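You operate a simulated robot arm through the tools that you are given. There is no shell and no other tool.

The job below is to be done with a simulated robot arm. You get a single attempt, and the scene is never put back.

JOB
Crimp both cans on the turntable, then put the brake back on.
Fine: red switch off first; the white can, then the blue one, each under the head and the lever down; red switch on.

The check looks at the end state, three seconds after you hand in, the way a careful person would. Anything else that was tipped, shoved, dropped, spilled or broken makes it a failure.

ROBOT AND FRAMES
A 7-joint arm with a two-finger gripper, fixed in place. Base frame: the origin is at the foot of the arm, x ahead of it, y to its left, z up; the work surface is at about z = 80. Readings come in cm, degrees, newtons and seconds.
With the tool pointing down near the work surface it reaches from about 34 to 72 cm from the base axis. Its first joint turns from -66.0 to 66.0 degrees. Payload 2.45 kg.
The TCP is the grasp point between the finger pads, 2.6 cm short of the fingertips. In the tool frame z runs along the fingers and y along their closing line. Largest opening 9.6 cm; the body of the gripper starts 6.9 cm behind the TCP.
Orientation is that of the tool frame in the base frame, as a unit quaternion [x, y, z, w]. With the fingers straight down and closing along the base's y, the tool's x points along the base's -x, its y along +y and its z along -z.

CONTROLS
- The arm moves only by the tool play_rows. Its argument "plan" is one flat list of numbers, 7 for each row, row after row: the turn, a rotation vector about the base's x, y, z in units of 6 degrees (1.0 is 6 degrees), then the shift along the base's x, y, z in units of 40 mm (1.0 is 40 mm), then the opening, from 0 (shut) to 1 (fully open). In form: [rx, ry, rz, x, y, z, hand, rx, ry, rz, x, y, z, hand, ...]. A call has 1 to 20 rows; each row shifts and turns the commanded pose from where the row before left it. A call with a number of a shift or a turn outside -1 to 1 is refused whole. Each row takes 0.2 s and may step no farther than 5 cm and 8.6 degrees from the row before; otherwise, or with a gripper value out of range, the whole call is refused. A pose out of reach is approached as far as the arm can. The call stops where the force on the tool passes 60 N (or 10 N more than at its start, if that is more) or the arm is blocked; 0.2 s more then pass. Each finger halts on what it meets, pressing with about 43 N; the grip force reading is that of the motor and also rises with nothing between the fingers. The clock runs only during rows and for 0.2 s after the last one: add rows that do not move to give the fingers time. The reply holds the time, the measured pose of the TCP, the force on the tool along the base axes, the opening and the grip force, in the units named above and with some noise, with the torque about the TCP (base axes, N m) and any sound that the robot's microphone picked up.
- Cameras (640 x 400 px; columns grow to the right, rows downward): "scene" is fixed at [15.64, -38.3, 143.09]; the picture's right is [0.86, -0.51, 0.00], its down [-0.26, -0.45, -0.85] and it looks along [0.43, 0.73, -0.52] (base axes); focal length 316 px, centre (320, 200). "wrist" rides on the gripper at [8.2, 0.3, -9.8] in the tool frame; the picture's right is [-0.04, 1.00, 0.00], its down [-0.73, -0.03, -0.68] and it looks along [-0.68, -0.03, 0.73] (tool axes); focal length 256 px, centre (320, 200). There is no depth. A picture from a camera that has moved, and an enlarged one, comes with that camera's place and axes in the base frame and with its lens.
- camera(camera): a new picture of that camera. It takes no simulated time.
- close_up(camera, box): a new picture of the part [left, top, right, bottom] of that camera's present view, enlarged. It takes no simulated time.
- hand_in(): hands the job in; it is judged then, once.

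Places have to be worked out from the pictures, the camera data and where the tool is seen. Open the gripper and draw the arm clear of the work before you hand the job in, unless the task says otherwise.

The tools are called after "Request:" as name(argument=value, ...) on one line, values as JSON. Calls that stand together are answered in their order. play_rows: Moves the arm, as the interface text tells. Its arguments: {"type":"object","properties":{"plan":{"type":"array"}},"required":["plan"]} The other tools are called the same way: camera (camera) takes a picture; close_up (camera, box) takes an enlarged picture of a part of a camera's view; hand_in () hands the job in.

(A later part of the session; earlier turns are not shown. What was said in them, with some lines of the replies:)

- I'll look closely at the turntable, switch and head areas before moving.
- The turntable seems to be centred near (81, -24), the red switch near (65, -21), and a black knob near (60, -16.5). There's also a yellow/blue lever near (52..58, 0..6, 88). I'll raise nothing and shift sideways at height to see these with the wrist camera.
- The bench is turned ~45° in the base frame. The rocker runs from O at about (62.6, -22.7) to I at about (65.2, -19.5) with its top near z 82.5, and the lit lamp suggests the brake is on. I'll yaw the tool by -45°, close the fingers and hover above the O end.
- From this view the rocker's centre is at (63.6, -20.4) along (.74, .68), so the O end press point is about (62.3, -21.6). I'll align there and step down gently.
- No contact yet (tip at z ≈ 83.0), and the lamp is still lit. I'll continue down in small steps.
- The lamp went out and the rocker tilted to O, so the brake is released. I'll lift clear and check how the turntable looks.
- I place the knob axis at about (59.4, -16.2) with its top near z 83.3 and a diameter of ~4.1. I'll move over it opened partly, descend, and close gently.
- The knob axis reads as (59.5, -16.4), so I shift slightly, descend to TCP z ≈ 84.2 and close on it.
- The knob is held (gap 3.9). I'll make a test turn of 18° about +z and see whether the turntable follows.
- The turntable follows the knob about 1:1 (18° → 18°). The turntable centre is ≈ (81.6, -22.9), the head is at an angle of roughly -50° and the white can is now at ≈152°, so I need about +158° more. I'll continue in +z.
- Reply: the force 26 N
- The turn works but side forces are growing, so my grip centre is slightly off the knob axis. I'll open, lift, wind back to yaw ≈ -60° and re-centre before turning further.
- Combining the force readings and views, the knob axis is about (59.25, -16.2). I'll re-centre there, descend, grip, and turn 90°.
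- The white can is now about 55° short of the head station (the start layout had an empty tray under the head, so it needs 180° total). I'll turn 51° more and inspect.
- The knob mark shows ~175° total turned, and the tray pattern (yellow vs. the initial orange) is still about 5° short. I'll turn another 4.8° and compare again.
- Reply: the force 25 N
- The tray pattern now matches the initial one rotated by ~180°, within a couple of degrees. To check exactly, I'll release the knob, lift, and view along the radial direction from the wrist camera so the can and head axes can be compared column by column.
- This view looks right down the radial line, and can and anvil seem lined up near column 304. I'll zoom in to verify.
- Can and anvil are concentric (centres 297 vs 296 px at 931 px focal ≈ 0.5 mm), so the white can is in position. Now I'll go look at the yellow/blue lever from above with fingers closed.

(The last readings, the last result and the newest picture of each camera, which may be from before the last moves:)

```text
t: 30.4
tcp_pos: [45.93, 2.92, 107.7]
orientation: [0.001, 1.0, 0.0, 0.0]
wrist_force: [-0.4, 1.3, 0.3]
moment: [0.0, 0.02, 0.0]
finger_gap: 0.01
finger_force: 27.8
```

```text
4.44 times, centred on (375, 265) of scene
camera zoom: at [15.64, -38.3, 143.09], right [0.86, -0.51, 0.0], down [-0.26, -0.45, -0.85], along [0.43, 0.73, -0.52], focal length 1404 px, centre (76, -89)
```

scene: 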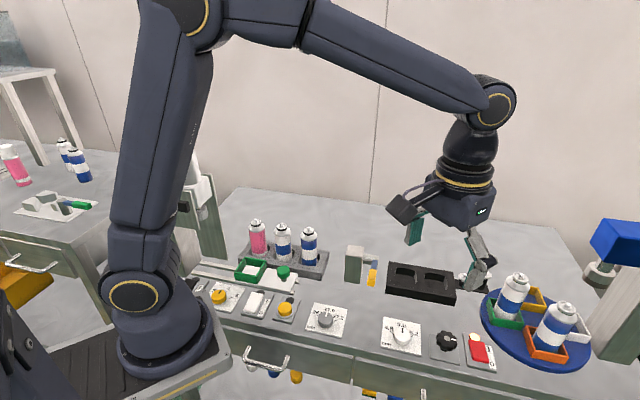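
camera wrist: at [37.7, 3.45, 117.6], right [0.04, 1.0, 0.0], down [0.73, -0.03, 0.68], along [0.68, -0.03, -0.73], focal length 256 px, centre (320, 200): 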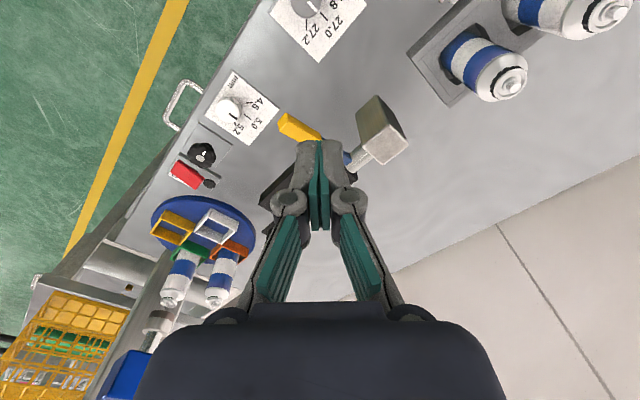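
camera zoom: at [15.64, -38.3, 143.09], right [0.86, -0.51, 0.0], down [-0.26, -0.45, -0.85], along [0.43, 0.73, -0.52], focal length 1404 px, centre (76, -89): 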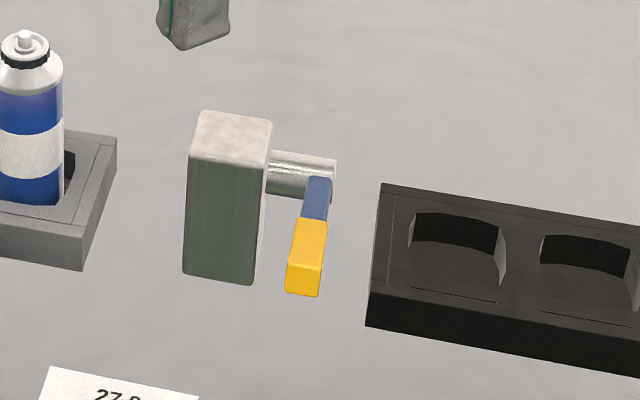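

The lever tip is about (50.7, -1.2, 91) and its pivot near (58, 7, 87), sloping up toward the operator side. I'll hover with closed fingers above the yellow handle at about (52.7, 1.3), yawed +45° to keep the gripper body clear of the post.

Request:
play_rows(plan=[0, 0, 0.9375, 0.212, -0.05, -0.334, 0, 0, 0, 0.9375, 0.212, -0.05, -0.334, 0, 0, 0, 0.9375, 0.212, -0.05, -0.334, 0, 0, 0, 0.9375, 0.212, -0.05, -0.334, 0, 0, 0, 0.9375, 0.212, -0.05, -0.334, 0, 0, 0, 0.9375, 0.212, -0.05, -0.334, 0, 0, 0, 0.9375, 0.212, -0.05, -0.334, 0, 0, 0, 0.9375, 0.212, -0.05, -0.334, 0, 0, 0, 0, 0, 0, 0, 0])

Request:
camera(camera="wrist")

Request:
close_up(camera="scene", box=[330, 220, 420, 310])

```text
t: 32.4
tcp_pos: [52.96, 1.43, 97.12]
orientation: [-0.382, 0.924, 0.0, 0.0]
wrist_force: [-0.6, -0.8, -1.5]
moment: [0.01, 0.0, -0.01]
finger_gap: 0.0
finger_force: 28.3
```

```text
taken
camera wrist: at [46.83, -4.02, 107.01], right [-0.68, 0.74, 0.0], down [0.54, 0.5, 0.68], along [0.5, 0.46, -0.73], focal length 256 px, centre (320, 200)
```

wrist: 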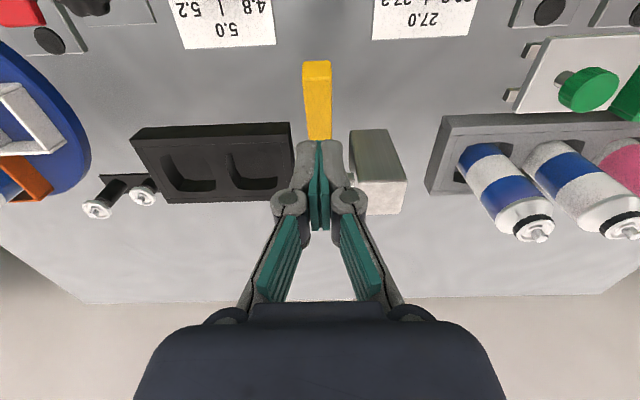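

```text
4.44 times, centred on (375, 265) of scene
camera zoom: at [15.64, -38.3, 143.09], right [0.86, -0.51, 0.0], down [-0.26, -0.45, -0.85], along [0.43, 0.73, -0.52], focal length 1404 px, centre (76, -89)
```

zoom: 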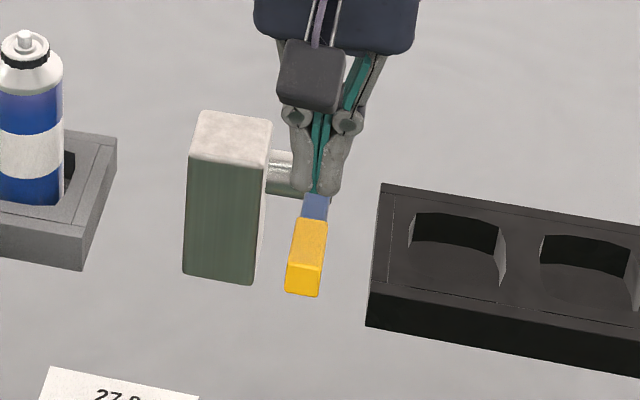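

The fingertips are directly in line with the lever, over the inner end of the yellow grip. I'll shift slightly outward, come down and push in small steps.

Request:
play_rows(plan=[0, 0, 0, -0.11, -0.12, -0.6, 0, 0, 0, 0, 0, 0, -0.25, 0, 0, 0, 0, 0, 0, -0.15, 0, 0, 0, 0, 0, 0, -0.15, 0, 0, 0, 0, 0, 0, -0.15, 0, 0, 0, 0, 0, 0, -0.15, 0])

Request:
close_up(camera="scene", box=[330, 220, 420, 310])

Request:
close_up(camera="scene", box=[540, 200, 640, 340])

```text
t: 33.8
tcp_pos: [52.36, 0.85, 91.44]
orientation: [-0.38, 0.925, 0.0, 0.0]
wrist_force: [-0.8, -1.1, 3.2]
moment: [-0.06, 0.03, -0.01]
finger_gap: 0.57
finger_force: 28.3
```

```text
4.44 times, centred on (375, 265) of scene
camera zoom: at [15.63, -38.3, 143.09], right [0.86, -0.51, 0.0], down [-0.26, -0.45, -0.85], along [0.43, 0.73, -0.52], focal length 1404 px, centre (76, -89)
```

zoom: 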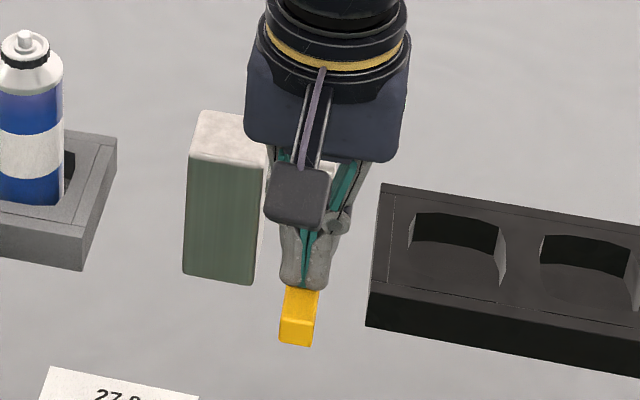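

```text
2.86 times, centred on (590, 270) of scene
camera zoom: at [15.63, -38.3, 143.09], right [0.86, -0.51, 0.0], down [-0.26, -0.45, -0.85], along [0.43, 0.73, -0.52], focal length 903 px, centre (-451, 0)
```

zoom: 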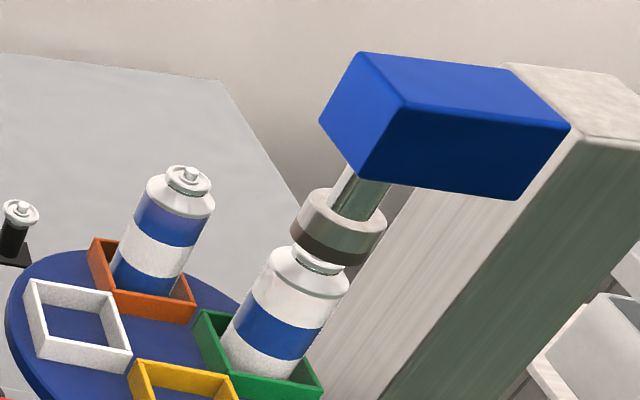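

The head moves down together with the lever at only ~3 N, so this is the right lever. I'll keep pressing until it bottoms out.

Request:
play_rows(plan=[0, 0, 0, 0, 0, -0.15, 0, 0, 0, 0, 0, 0, -0.15, 0, 0, 0, 0, 0, 0, -0.15, 0, 0, 0, 0, 0, 0, -0.15, 0])

Request:
close_up(camera="scene", box=[330, 220, 420, 310])

Request:
close_up(camera="scene", box=[540, 200, 640, 340])

Request:
camera(camera="wrist")

```text
t: 34.8
tcp_pos: [52.46, 0.92, 89.09]
orientation: [-0.381, 0.925, -0.001, 0.0]
wrist_force: [-14.4, -6.5, 39.0]
moment: [0.19, 0.03, 0.02]
finger_gap: 0.63
finger_force: 28.5
```

```text
4.44 times, centred on (375, 265) of scene
camera zoom: at [15.53, -38.32, 143.1], right [0.86, -0.51, 0.0], down [-0.26, -0.45, -0.85], along [0.43, 0.73, -0.52], focal length 1404 px, centre (76, -89)
```

zoom: 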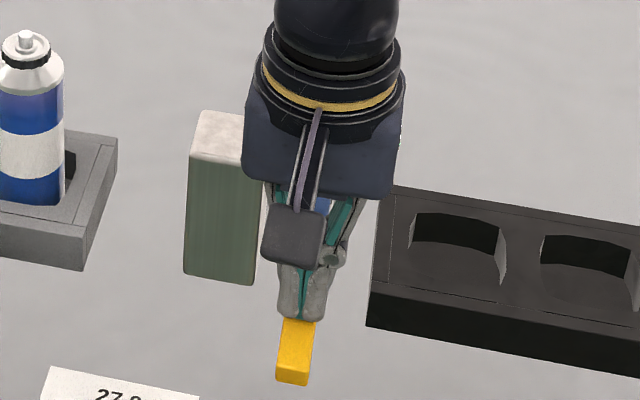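

```text
2.86 times, centred on (590, 270) of scene
camera zoom: at [15.53, -38.32, 143.1], right [0.86, -0.51, 0.0], down [-0.26, -0.45, -0.85], along [0.43, 0.73, -0.52], focal length 903 px, centre (-451, 0)
```

zoom: 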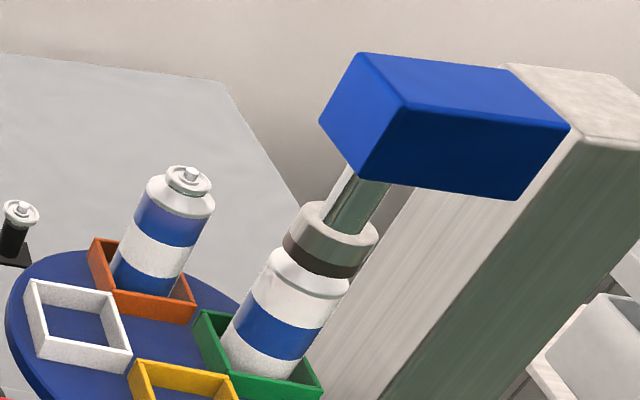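

```text
taken
camera wrist: at [46.31, -4.53, 98.93], right [-0.68, 0.74, 0.0], down [0.54, 0.5, 0.68], along [0.5, 0.46, -0.73], focal length 256 px, centre (320, 200)
```

wrist: 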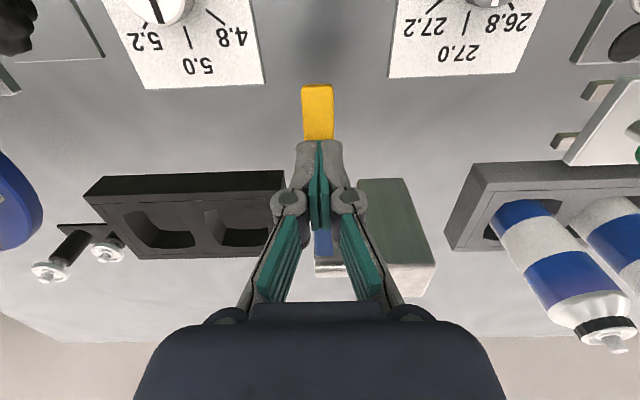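

The head has reached the can and force has risen to 39 N, with no sound yet. I'll press a bit further in small steps to complete the stroke.

Request:
play_rows(plan=[0, 0, 0, 0, 0, -0.04, 0, 0, 0, 0, 0, 0, -0.04, 0, 0, 0, 0, 0, 0, -0.04, 0])

Request:
close_up(camera="scene", box=[540, 200, 640, 340])

```text
t: 35.2
tcp_pos: [52.35, 0.88, 89.17]
orientation: [-0.381, 0.925, -0.003, 0.001]
wrist_force: [-14.2, -0.7, 30.7]
moment: [0.22, 0.1, 0.09]
finger_gap: 0.63
finger_force: 28.7
stopped in row 2: the force on the tool passed its limit at 64 N (the readings are from after the stop); the commanded pose is now the measured one
```

```text
2.86 times, centred on (590, 270) of scene
camera zoom: at [15.55, -38.3, 143.1], right [0.86, -0.51, 0.0], down [-0.26, -0.45, -0.85], along [0.43, 0.73, -0.52], focal length 903 px, centre (-451, 0)
```

zoom: 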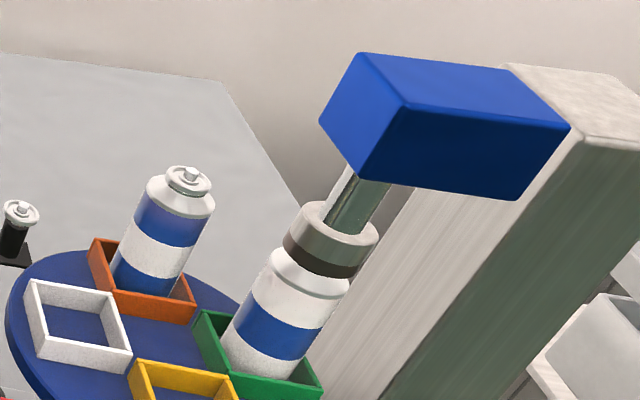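

The lever hit a hard stop at 64 N with the head fully seated on the can. I'll hold briefly, then lift and check whether the can's collar looks crimped.

Request:
play_rows(plan=[0, 0, 0, 0, 0, 0, 0, 0, 0, 0, 0, 0, 0, 0, 0, 0, 0, 0, 0, 0.25, 0, 0, 0, 0, 0, 0, 0.4, 0, 0, 0, 0, 0, 0, 0.5, 0, 0, 0, 0, 0, 0, 0.8, 0, 0, 0, 0, 0, 0, 0, 0])

Request:
close_up(camera="scene", box=[540, 200, 640, 340])

Request:
close_up(camera="scene", box=[330, 220, 420, 310])

Request:
close_up(camera="scene", box=[570, 235, 640, 305])

Request:
close_up(camera="scene", box=[240, 210, 330, 280])

```text
t: 36.8
tcp_pos: [52.47, 0.67, 96.74]
orientation: [-0.381, 0.924, -0.001, 0.001]
wrist_force: [-0.3, -1.3, -0.4]
moment: [0.01, 0.0, -0.03]
finger_gap: 0.0
finger_force: 28.3
```

```text
2.86 times, centred on (590, 270) of scene
camera zoom: at [15.64, -38.3, 143.09], right [0.86, -0.51, 0.0], down [-0.26, -0.45, -0.85], along [0.43, 0.73, -0.52], focal length 903 px, centre (-451, 0)
```

zoom: 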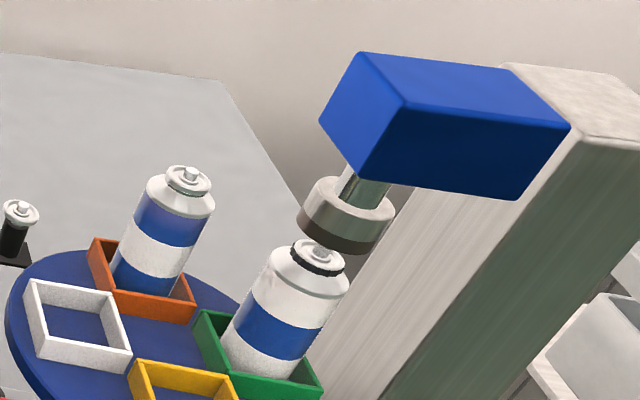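

```text
4.44 times, centred on (375, 265) of scene
camera zoom: at [15.64, -38.3, 143.09], right [0.86, -0.51, 0.0], down [-0.26, -0.45, -0.85], along [0.43, 0.73, -0.52], focal length 1404 px, centre (76, -89)
```

zoom: 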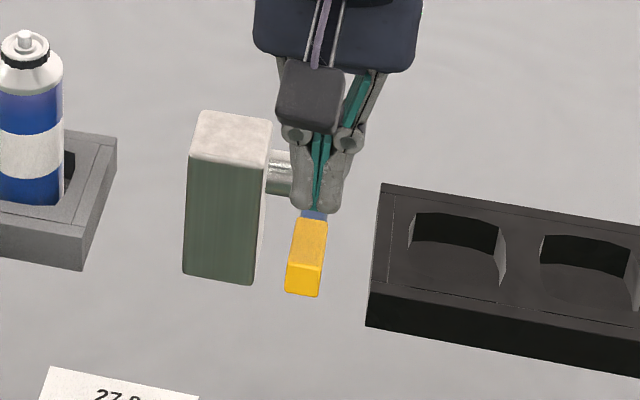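

```text
5.71 times, centred on (605, 270) of scene
camera zoom: at [15.64, -38.3, 143.09], right [0.86, -0.51, 0.0], down [-0.26, -0.45, -0.85], along [0.43, 0.73, -0.52], focal length 1805 px, centre (-1309, -200)
```

zoom: 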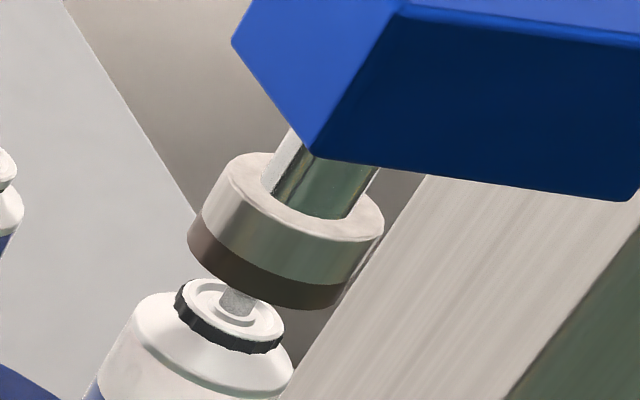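

```text
5.71 times, centred on (285, 245) of scene
camera zoom: at [15.64, -38.3, 143.09], right [0.86, -0.51, 0.0], down [-0.26, -0.45, -0.85], along [0.43, 0.73, -0.52], focal length 1805 px, centre (520, -57)
```

zoom: 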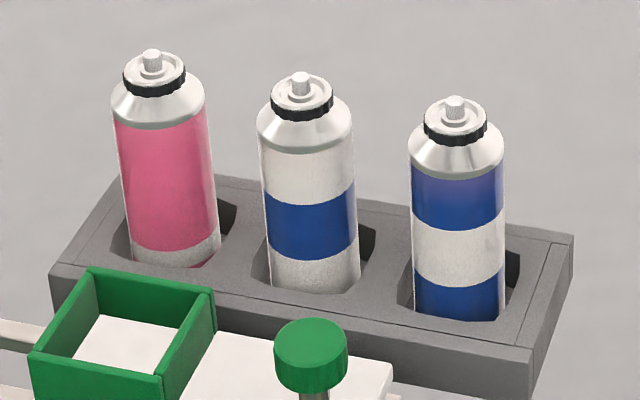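

The white can now has the black crimped collar like the sample cans, and the lever has returned. Next I go back to the knob (axis ≈ (59.35, -16.2)), staying high on the way, to turn it -90° for the blue can.

Request:
play_rows(plan=[0, 0, 0, 0, 0, 0.3, 0, 0, 0, 0, 0.344, -0.845, -0.1, 0.3, 0, 0, 0, 0.344, -0.845, -0.1, 0.65, 0, 0, 0, 0.344, -0.845, -0.1, 0.65, 0, 0, 0, 0.344, -0.845, -0.1, 0.65, 0, 0, 0, 0.344, -0.845, -0.1, 0.65, 0, 0, 0, 0, 0, -0.6, 0.65, 0, 0, 0, 0, 0, -0.8, 0.65, 0, 0, 0, 0, 0, -0.5, 0.65, 0, 0, 0, 0, 0, 0, 0.65])

Request:
camera(camera="wrist")

Request:
close_up(camera="wrist", box=[250, 80, 410, 220])

```text
t: 39.0
tcp_pos: [59.39, -15.98, 88.33]
orientation: [-0.381, 0.925, -0.002, 0.001]
wrist_force: [-0.1, 0.8, -0.3]
moment: [0.03, -0.03, 0.02]
finger_gap: 6.25
finger_force: 0.0
```

```text
taken
camera wrist: at [53.29, -21.31, 98.07], right [-0.68, 0.74, 0.0], down [0.54, 0.5, 0.68], along [0.5, 0.46, -0.73], focal length 256 px, centre (320, 200)
```

wrist: 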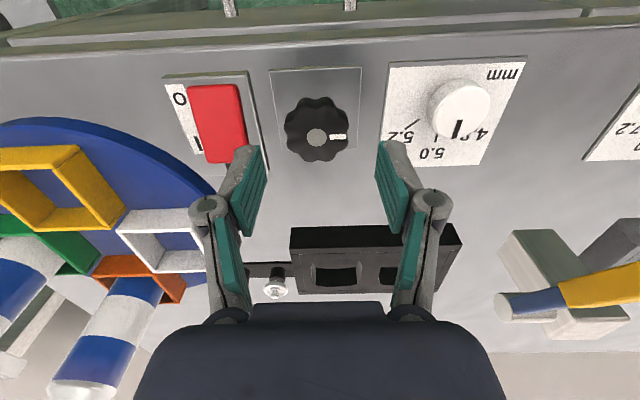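

```text
2.86 times, centred on (330, 150) of wrist
camera zoom: at [53.29, -21.31, 98.07], right [-0.68, 0.74, 0.0], down [0.54, 0.5, 0.68], along [0.5, 0.46, -0.73], focal length 731 px, centre (291, 343)
```

zoom: 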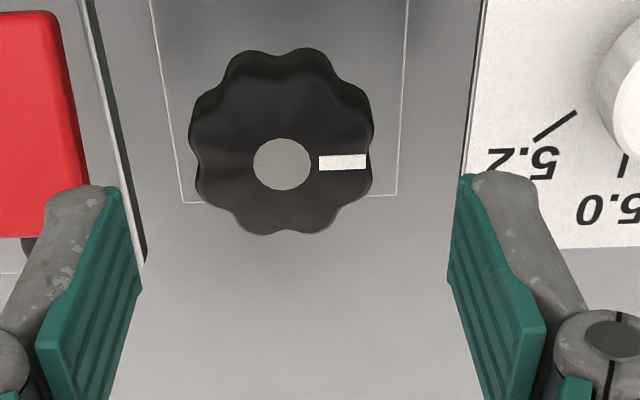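

I'll match the previous grip yaw (46.9°) so the lobes don't shift the knob, narrow the opening, descend and grip.

Request:
play_rows(plan=[0, 0, 0.35, -0.01, -0.05, 0, 0.56, 0, 0, 0, 0, 0, -0.3, 0.56, 0, 0, 0, 0, 0, -0.4, 0.56, 0, 0, 0, 0, 0, -0.3, 0.56, 0, 0, 0, 0, 0, 0, 0.45, 0, 0, 0, 0, 0, 0, 0.35, 0, 0, 0, 0, 0, 0, 0.3, 0, 0, 0, 0, 0, 0, 0.3])

Request:
close_up(camera="wrist", box=[250, 80, 410, 220])

Request:
close_up(camera="scene", box=[440, 200, 640, 400])

```text
t: 40.8
tcp_pos: [59.45, -16.11, 84.34]
orientation: [-0.398, 0.917, 0.0, 0.001]
wrist_force: [0.3, 0.4, -0.3]
moment: [0.05, 0.01, -0.01]
finger_gap: 3.92
finger_force: 45.2
```

```text
2.86 times, centred on (330, 150) of wrist
camera zoom: at [53.51, -21.79, 94.11], right [-0.7, 0.71, 0.0], down [0.52, 0.52, 0.68], along [0.49, 0.48, -0.73], focal length 731 px, centre (291, 343)
```

zoom: 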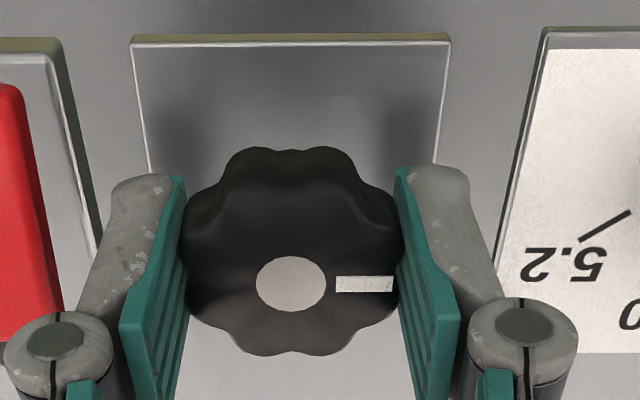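

```text
2.00 times, centred on (540, 300) of scene
camera zoom: at [15.64, -38.3, 143.09], right [0.86, -0.51, 0.0], down [-0.26, -0.45, -0.85], along [0.43, 0.73, -0.52], focal length 632 px, centre (-120, 0)
```

zoom: 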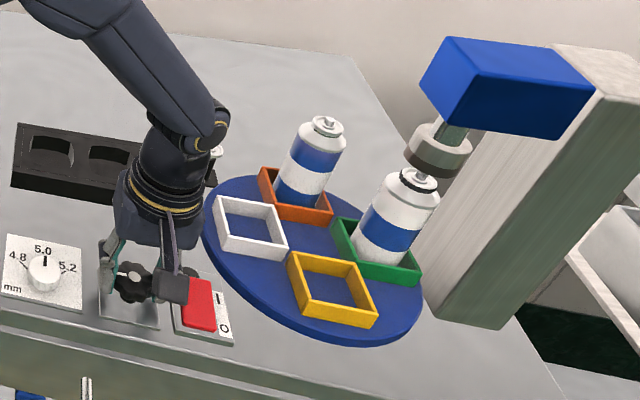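

The knob is gripped cleanly with almost no side force, and the table is unmoved. Now I'll turn -90° to bring the blue can under the head.

Request:
play_rows(plan=[0, 0, -1, 0, 0, 0, 0.3, 0, 0, -1, 0, 0, 0, 0.3, 0, 0, -1, 0, 0, 0, 0.3, 0, 0, -1, 0, 0, 0, 0.3, 0, 0, -1, 0, 0, 0, 0.3, 0, 0, -1, 0, 0, 0, 0.3, 0, 0, -1, 0, 0, 0, 0.3, 0, 0, -1, 0, 0, 0, 0.3, 0, 0, -1, 0, 0, 0, 0.3, 0, 0, -1, 0, 0, 0, 0.3, 0, 0, -1, 0, 0, 0, 0.3, 0, 0, -1, 0, 0, 0, 0.3, 0, 0, -1, 0, 0, 0, 0.3, 0, 0, -1, 0, 0, 0, 0.3, 0, 0, -1, 0, 0, 0, 0.3, 0, 0, 0, 0, 0, 0, 0.3])

Request:
close_up(camera="wrist", box=[250, 80, 410, 220])

Request:
close_up(camera="scene", box=[440, 200, 640, 400])

Request:
close_up(camera="scene", box=[570, 235, 640, 305])

```text
t: 44.2
tcp_pos: [59.52, -16.44, 84.3]
orientation: [0.369, 0.93, -0.001, 0.0]
wrist_force: [7.7, -12.0, -16.8]
moment: [-0.33, -0.48, 0.0]
finger_gap: 3.95
finger_force: 44.7
```

```text
2.86 times, centred on (330, 150) of wrist
camera zoom: at [53.65, -10.34, 94.13], right [0.71, 0.7, 0.0], down [0.51, -0.52, 0.68], along [0.47, -0.49, -0.73], focal length 731 px, centre (291, 343)
```

zoom: 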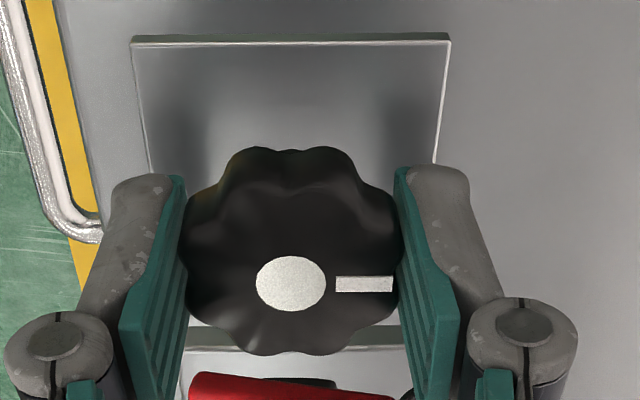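

```text
2.00 times, centred on (540, 300) of scene
camera zoom: at [15.69, -38.33, 143.07], right [0.86, -0.51, 0.0], down [-0.27, -0.45, -0.85], along [0.43, 0.74, -0.52], focal length 632 px, centre (-120, 0)
```

zoom: 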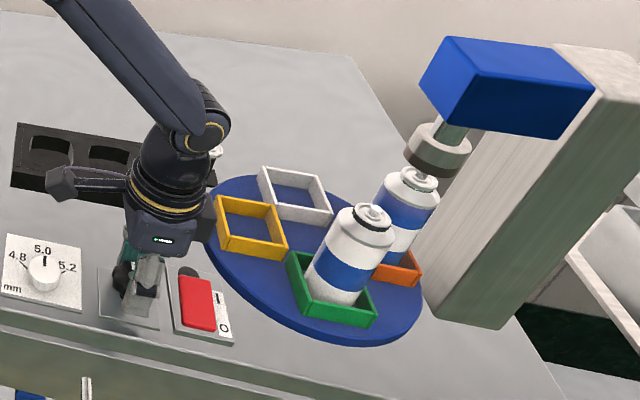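

```text
5.71 times, centred on (605, 270) of scene
camera zoom: at [15.69, -38.33, 143.07], right [0.86, -0.51, 0.0], down [-0.27, -0.45, -0.85], along [0.43, 0.74, -0.52], focal length 1805 px, centre (-1309, -200)
```

zoom: 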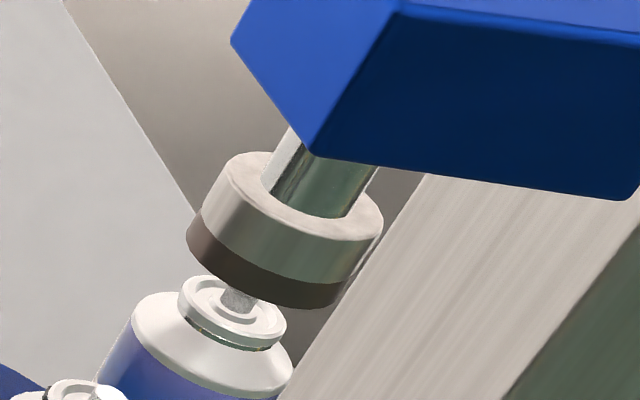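

The blue can sits under the head the same way the white one did. I'll release, lift and verify alignment from the same radial viewpoint.

Request:
play_rows(plan=[0, 0, 0, 0, 0, 0, 0.45, 0, 0, 0, 0, 0, 0, 0.58, 0, 0, 0, 0, 0, 0.8, 0.6, 0, 0, 0, 0, 0, 0.9, 0.6, 0, 0, -0.2, 0.23, 0.29, 0.737, 1, 0, 0, -0.2, 0.23, 0.29, 0.737, 1, 0, 0, 0, 0.23, 0.29, 0.737, 1, 0, 0, 0, 0.23, 0.29, 0.737, 1, 0, 0, 0, 0.23, 0.29, 0.737, 1, 0, 0, 0, 0.23, 0.29, 0.737, 1, 0, 0, 0, 0.23, 0.29, 0.737, 1, 0, 0, 0, 0.23, 0.29, 0.737, 1, 0, 0, 0, 0, 0, 0, 1])

Request:
close_up(camera="wrist", box=[280, 170, 360, 280])

Request:
camera(camera="wrist")

Request:
close_up(camera="scene", box=[440, 200, 640, 400])

```text
t: 47.0
tcp_pos: [66.89, -6.81, 114.73]
orientation: [0.388, 0.922, -0.001, -0.001]
wrist_force: [-0.6, -0.3, 0.5]
moment: [0.02, 0.0, -0.02]
finger_gap: 9.6
finger_force: 0.1
```

```text
3.64 times, centred on (320, 225) of wrist
camera zoom: at [61.25, -0.58, 124.6], right [0.74, 0.67, 0.0], down [0.49, -0.54, 0.68], along [0.45, -0.51, -0.73], focal length 931 px, centre (320, 109)
```

zoom: 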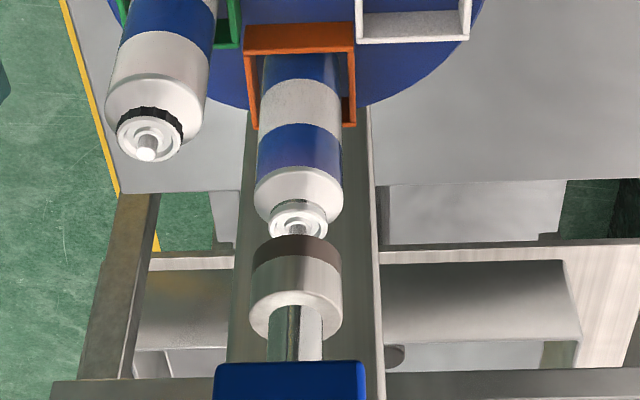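

```text
taken
camera wrist: at [61.25, -0.58, 124.6], right [0.74, 0.67, 0.0], down [0.49, -0.54, 0.68], along [0.45, -0.51, -0.73], focal length 256 px, centre (320, 200)
```

wrist: 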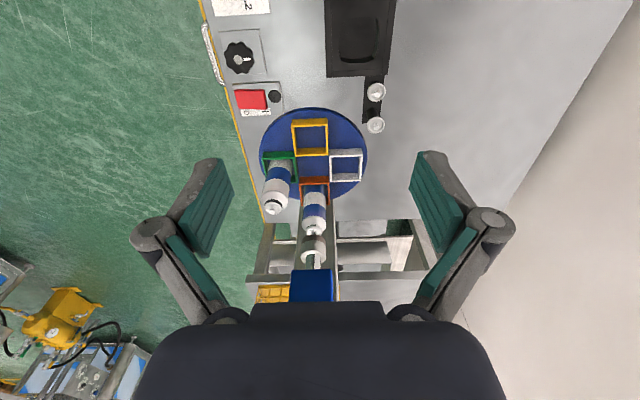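

```text
2.00 times, centred on (540, 300) of scene
camera zoom: at [15.64, -38.3, 143.09], right [0.86, -0.51, 0.0], down [-0.26, -0.45, -0.85], along [0.43, 0.73, -0.52], focal length 632 px, centre (-120, 0)
```

zoom: 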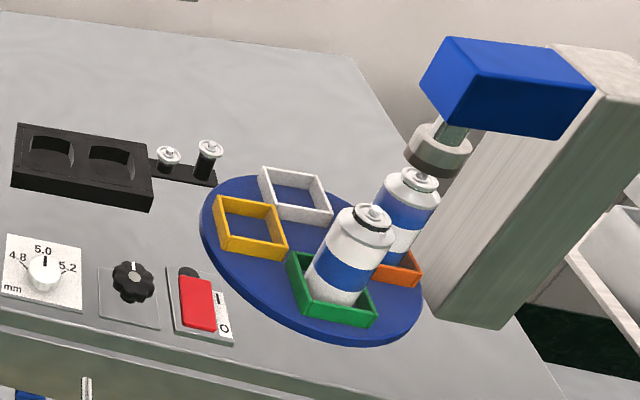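

The blue can and anvil are concentric (297 vs 297 px). Now back to the lever hover point, fingers closed and yawed +45°.

Request:
play_rows(plan=[0, 0, 0.943, -0.225, 0.121, -0.28, 0, 0, 0, 0.943, -0.225, 0.121, -0.28, 0, 0, 0, 0.943, -0.225, 0.121, -0.28, 0, 0, 0, 0.943, -0.225, 0.121, -0.28, 0, 0, 0, 0.943, -0.225, 0.121, -0.28, 0, 0, 0, 0.943, -0.225, 0.121, -0.28, 0, 0, 0, 0.943, -0.225, 0.121, -0.28, 0, 0, 0, 0.943, -0.225, 0.121, -0.28, 0, 0, 0, 0.943, -0.225, 0.121, -0.28, 0, 0, 0, 0.943, -0.225, 0.121, -0.28, 0, 0, 0, 0.943, -0.225, 0.121, -0.28, 0, 0, 0, 0.943, -0.225, 0.121, -0.28, 0, 0, 0, 0.943, -0.225, 0.121, -0.28, 0, 0, 0, 0.943, -0.225, 0.121, -0.28, 0, 0, 0, 0.943, -0.225, 0.121, -0.28, 0, 0, 0, 0.943, -0.225, 0.121, -0.28, 0, 0, 0, 0, 0, 0, 0, 0])

Request:
camera(camera="wrist")

```text
t: 50.6
tcp_pos: [52.35, 0.89, 96.81]
orientation: [-0.384, 0.924, -0.001, 0.0]
wrist_force: [-0.1, -0.9, 0.0]
moment: [-0.02, 0.02, -0.02]
finger_gap: 0.01
finger_force: 28.4
```

```text
taken
camera wrist: at [46.33, -4.63, 106.67], right [-0.68, 0.73, 0.0], down [0.54, 0.5, 0.68], along [0.5, 0.46, -0.73], focal length 256 px, centre (320, 200)
```

wrist: 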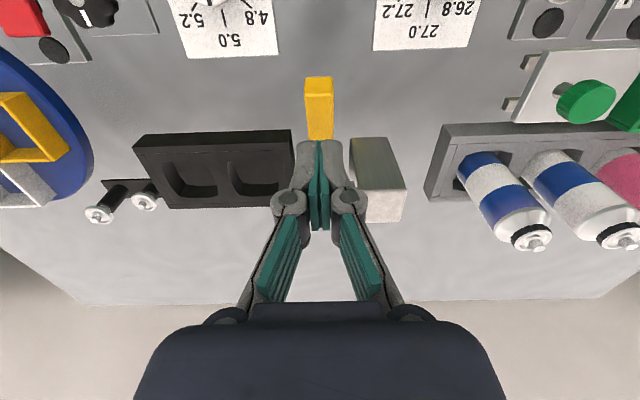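

Same pose as for the first stroke. I'll press down in steps to the stop again (TCP z ≈ 89.1).

Request:
play_rows(plan=[0, 0, 0, 0, 0, -0.5, 0, 0, 0, 0, 0, 0, -0.3, 0, 0, 0, 0, 0, 0, -0.2, 0, 0, 0, 0, 0, 0, -0.2, 0, 0, 0, 0, 0, 0, -0.2, 0, 0, 0, 0, 0, 0, -0.2, 0, 0, 0, 0, 0, 0, -0.15, 0, 0, 0, 0, 0, 0, -0.1, 0, 0, 0, 0, 0, 0, -0.08, 0, 0, 0, 0, 0, 0, -0.06, 0, 0, 0, 0, 0, 0, -0.05, 0, 0, 0, 0, 0, 0, -0.05, 0])

Request:
close_up(camera="scene", box=[540, 200, 640, 340])

```text
t: 53.0
tcp_pos: [52.35, 0.72, 88.99]
orientation: [-0.382, 0.924, -0.001, 0.001]
wrist_force: [-13.7, -1.6, 31.6]
moment: [0.23, 0.09, 0.11]
finger_gap: 0.61
finger_force: 27.9
stopped in row 12: the force on the tool passed its limit at 65 N (the readings are from after the stop); the commanded pose is now the measured one
```

```text
2.86 times, centred on (590, 270) of scene
camera zoom: at [15.55, -38.3, 143.1], right [0.86, -0.51, 0.0], down [-0.26, -0.45, -0.85], along [0.43, 0.73, -0.52], focal length 903 px, centre (-451, 0)
```

zoom: 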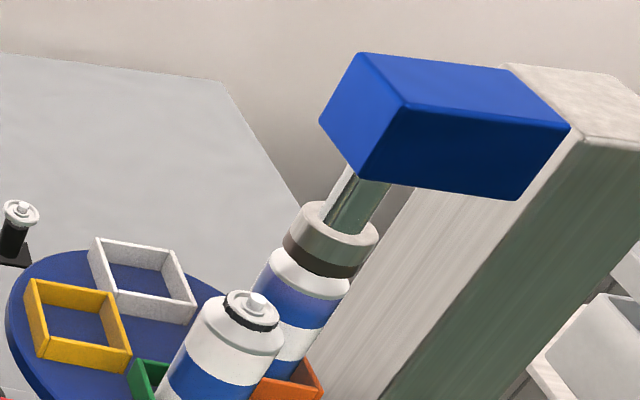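

Same hard stop with the head seated on the blue can. I'll hold briefly, lift off and check the collar and lever.

Request:
play_rows(plan=[0, 0, 0, 0, 0, 0, 0, 0, 0, 0, 0, 0, 0, 0, 0, 0, 0, 0, 0, 0.25, 0, 0, 0, 0, 0, 0, 0.4, 0, 0, 0, 0, 0, 0, 0.5, 0, 0, 0, 0, 0, 0, 0.9, 0, 0, 0, 0, 0, 0, 0, 0])

Request:
close_up(camera="scene", box=[540, 200, 640, 340])

Request:
close_up(camera="scene", box=[330, 220, 420, 310])

```text
t: 54.6
tcp_pos: [52.37, 0.86, 97.15]
orientation: [-0.383, 0.924, -0.001, 0.002]
wrist_force: [0.5, -0.2, -0.4]
moment: [0.06, -0.02, 0.02]
finger_gap: 0.0
finger_force: 28.1
```

```text
2.86 times, centred on (590, 270) of scene
camera zoom: at [15.64, -38.3, 143.09], right [0.86, -0.51, 0.0], down [-0.26, -0.45, -0.85], along [0.43, 0.73, -0.52], focal length 903 px, centre (-451, 0)
```

zoom: 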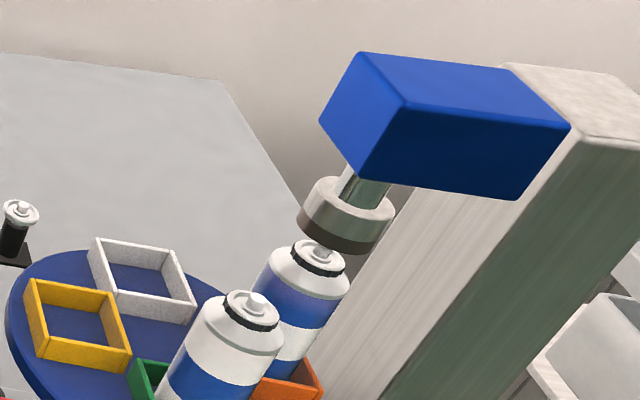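

```text
4.44 times, centred on (375, 265) of scene
camera zoom: at [15.64, -38.3, 143.09], right [0.86, -0.51, 0.0], down [-0.26, -0.45, -0.85], along [0.43, 0.73, -0.52], focal length 1404 px, centre (76, -89)
```

zoom: 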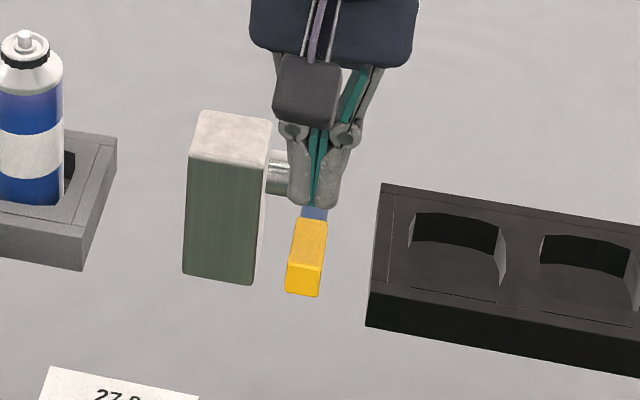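

Both cans carry the crimped collar and the lever is back up. Next I move over the I end of the red switch at about (64.6, -19.5), yawed -45°.

Request:
play_rows(plan=[0, 0, -0.9375, 0.191, -0.318, 0, 0, 0, 0, -0.9375, 0.191, -0.318, 0, 0, 0, 0, -0.9375, 0.191, -0.318, 0, 0, 0, 0, -0.9375, 0.191, -0.318, 0, 0, 0, 0, -0.9375, 0.191, -0.318, 0, 0, 0, 0, -0.9375, 0.191, -0.318, 0, 0, 0, 0, -0.9375, 0.191, -0.318, 0, 0, 0, 0, -0.9375, 0.191, -0.318, 0, 0, 0, 0, -0.9375, 0.191, -0.318, 0, 0, 0, 0, -0.9375, 0.191, -0.318, 0, 0, 0, 0, -0.9375, 0.191, -0.318, 0, 0, 0, 0, -0.9375, 0.191, -0.318, 0, 0, 0, 0, -0.9375, 0.191, -0.318, -0.2, 0, 0, 0, -0.9375, 0.191, -0.318, -0.3, 0, 0, 0, -0.9375, 0.191, -0.318, -0.4, 0, 0, 0, -0.9375, 0.191, -0.318, -0.5, 0, 0, 0, 0, 0, 0, 0, 0])

Request:
close_up(camera="wrist", box=[260, 40, 440, 180])

Request:
close_up(camera="scene", box=[440, 290, 540, 380])

```text
t: 58.2
tcp_pos: [64.69, -19.46, 91.38]
orientation: [0.382, 0.924, -0.002, 0.001]
wrist_force: [0.3, -0.3, -1.0]
moment: [0.02, 0.0, 0.0]
finger_gap: 0.0
finger_force: 28.7
```

```text
2.86 times, centred on (350, 110) of wrist
camera zoom: at [59.05, -13.35, 101.29], right [0.73, 0.68, 0.0], down [0.5, -0.54, 0.68], along [0.46, -0.5, -0.73], focal length 731 px, centre (234, 457)
```

zoom: 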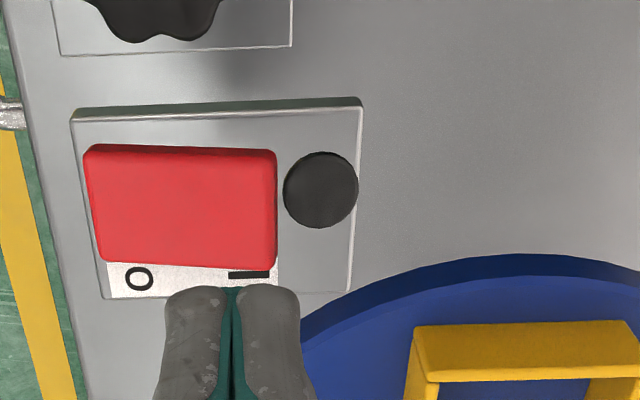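

```text
4.44 times, centred on (490, 335) of scene
camera zoom: at [15.64, -38.3, 143.09], right [0.86, -0.51, 0.0], down [-0.26, -0.45, -0.85], along [0.43, 0.73, -0.52], focal length 1404 px, centre (-436, -400)
```

zoom: 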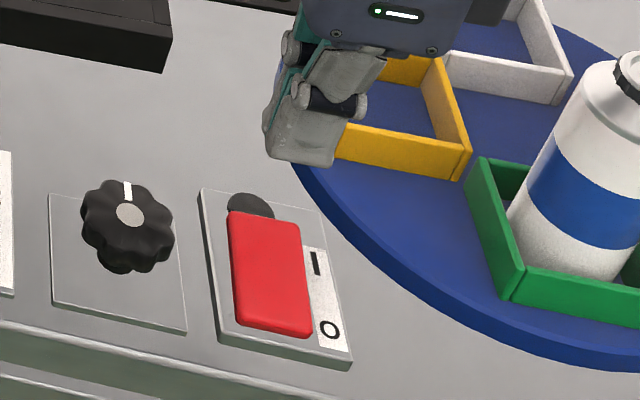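

The fingers are centred over the I half (rocker I edge ≈ (65.4, -18.7), lamp just beyond). I'll descend and press in small steps to the depth that worked for O.

Request:
play_rows(plan=[0, 0, 0, 0, 0, -0.6, 0, 0, 0, 0, 0, 0, -0.6, 0, 0, 0, 0, 0, 0, -0.07, 0, 0, 0, 0, 0, 0, -0.06, 0, 0, 0, 0, 0, 0, -0.06, 0, 0, 0, 0, 0, 0, -0.06, 0, 0, 0, 0, 0, 0, -0.06, 0, 0, 0, 0, 0, 0, -0.06, 0, 0, 0, 0, 0, 0, -0.06, 0, 0, 0, 0, 0, 0, -0.04, 0])

Request:
close_up(camera="wrist", box=[260, 40, 440, 180])

Request:
close_up(camera="scene", box=[440, 290, 540, 380])

```text
t: 60.4
tcp_pos: [64.73, -19.56, 84.91]
orientation: [0.382, 0.924, -0.004, 0.001]
wrist_force: [0.3, -1.4, 0.1]
moment: [-0.01, -0.02, 0.01]
finger_gap: 0.01
finger_force: 28.0
```

```text
2.86 times, centred on (350, 110) of wrist
camera zoom: at [58.99, -13.41, 94.66], right [0.73, 0.68, 0.0], down [0.5, -0.54, 0.68], along [0.46, -0.5, -0.73], focal length 731 px, centre (234, 457)
```

zoom: 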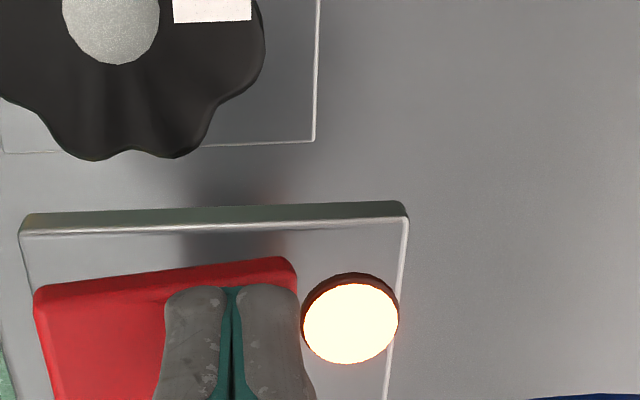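

```text
4.44 times, centred on (490, 335) of scene
camera zoom: at [15.64, -38.3, 143.09], right [0.86, -0.51, 0.0], down [-0.26, -0.45, -0.85], along [0.43, 0.73, -0.52], focal length 1404 px, centre (-436, -400)
```

zoom: 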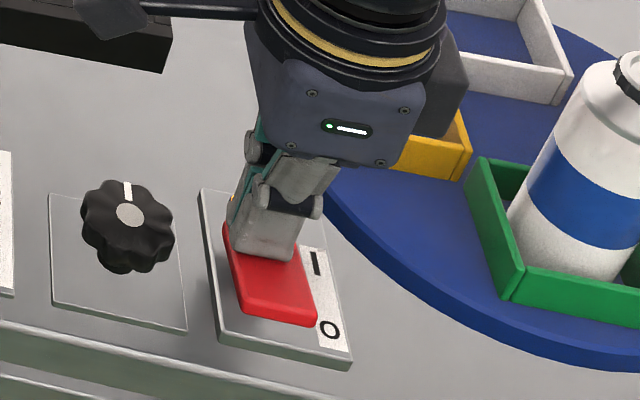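

The lamp is lit again and the rocker is tipped to I, so the brake is on. I'll lift straight up, retract toward the base and open the gripper.

Request:
play_rows(plan=[0, 0, 0, 0, 0, 0.5, 0, 0, 0, 0, 0, 0, 0.9, 0, 0, 0, 0, 0, 0, 1, 0, 0, 0, 0, 0, 0, 1, 0, 0, 0, 0.9, -0.6, 0.5, 0.6, 0.5, 0, 0, 0.9, -0.6, 0.5, 0.6, 1, 0, 0, 0.9, -0.6, 0.5, 0.6, 1, 0, 0, 0.9, -0.6, 0.5, 0.4, 1, 0, 0, 0.9, -0.6, 0.5, 0.3, 1, 0, 0, 0.9, -0.6, 0.5, 0.2, 1, 0, 0, 0.9, -0.6, 0.5, 0, 1, 0, 0, 0.9, -0.6, 0.5, 0, 1, 0, 0, 0, 0, 0, 0, 1, 0, 0, 0, 0, 0, 0, 1])

Request:
camera(camera="scene")

Request:
close_up(camera="scene", box=[440, 200, 640, 400])

Request:
camera(camera="wrist")

```text
t: 63.4
tcp_pos: [45.31, -3.73, 109.35]
orientation: [0.014, 1.0, -0.002, 0.002]
wrist_force: [-0.7, -0.2, -0.5]
moment: [-0.01, -0.03, -0.02]
finger_gap: 9.62
finger_force: 0.0
```

```text
taken
```

scene: 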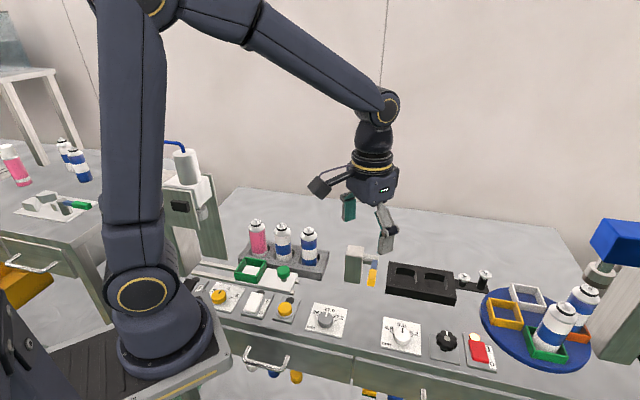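

```text
2.00 times, centred on (540, 300) of scene
camera zoom: at [15.64, -38.3, 143.09], right [0.86, -0.51, 0.0], down [-0.26, -0.45, -0.85], along [0.43, 0.73, -0.52], focal length 632 px, centre (-120, 0)
```

zoom: 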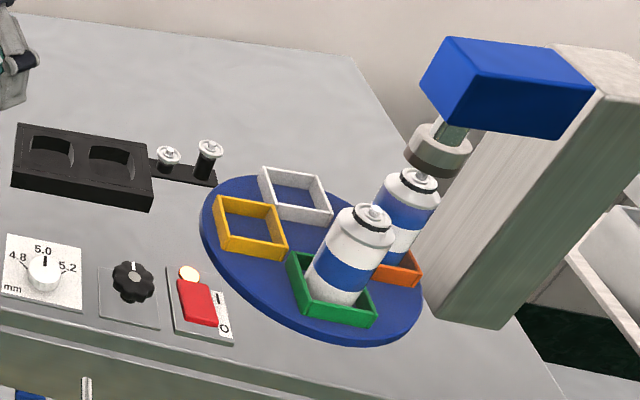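

```text
taken
camera wrist: at [37.03, -3.0, 119.11], right [0.07, 1.0, 0.0], down [0.73, -0.05, 0.68], along [0.68, -0.05, -0.73], focal length 256 px, centre (320, 200)
```

wrist: 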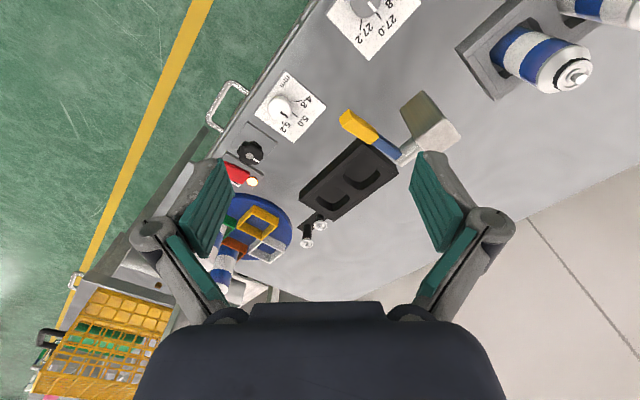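

Both cans are crimped and upright, the lever is up, the switch is on I with its lamp lit, and nothing else has been disturbed. The gripper is open and the arm is clear, so I'm handing in.

Request:
hand_in()

```text
The job is handed in.
```

I crimped both cans, the white one first and then the blue one, and put the brake back on. The job is handed in, but I haven't seen the result of the check.

- **Brake off:** I pressed the red switch to O and its lamp went out. I then turned the table with the black knob, which moves it about one-to-one.
- **White can:** I lined it up under the head to within about half a millimetre, then pressed the lever to its stop at about 64 N. It came out with the same black collar as the sample cans in the rack.
- **Blue can:** I turned the table back 90°, checked it was lined up the same way, and pressed the lever to the stop again at about 65 N. It has the black collar too.
- **Brake on:** I pressed the switch back to I and the lamp lit again.

In the last pictures both cans are upright in their trays, the lever is back up, and nothing else looks moved. The gripper is open and the arm is clear of the work.
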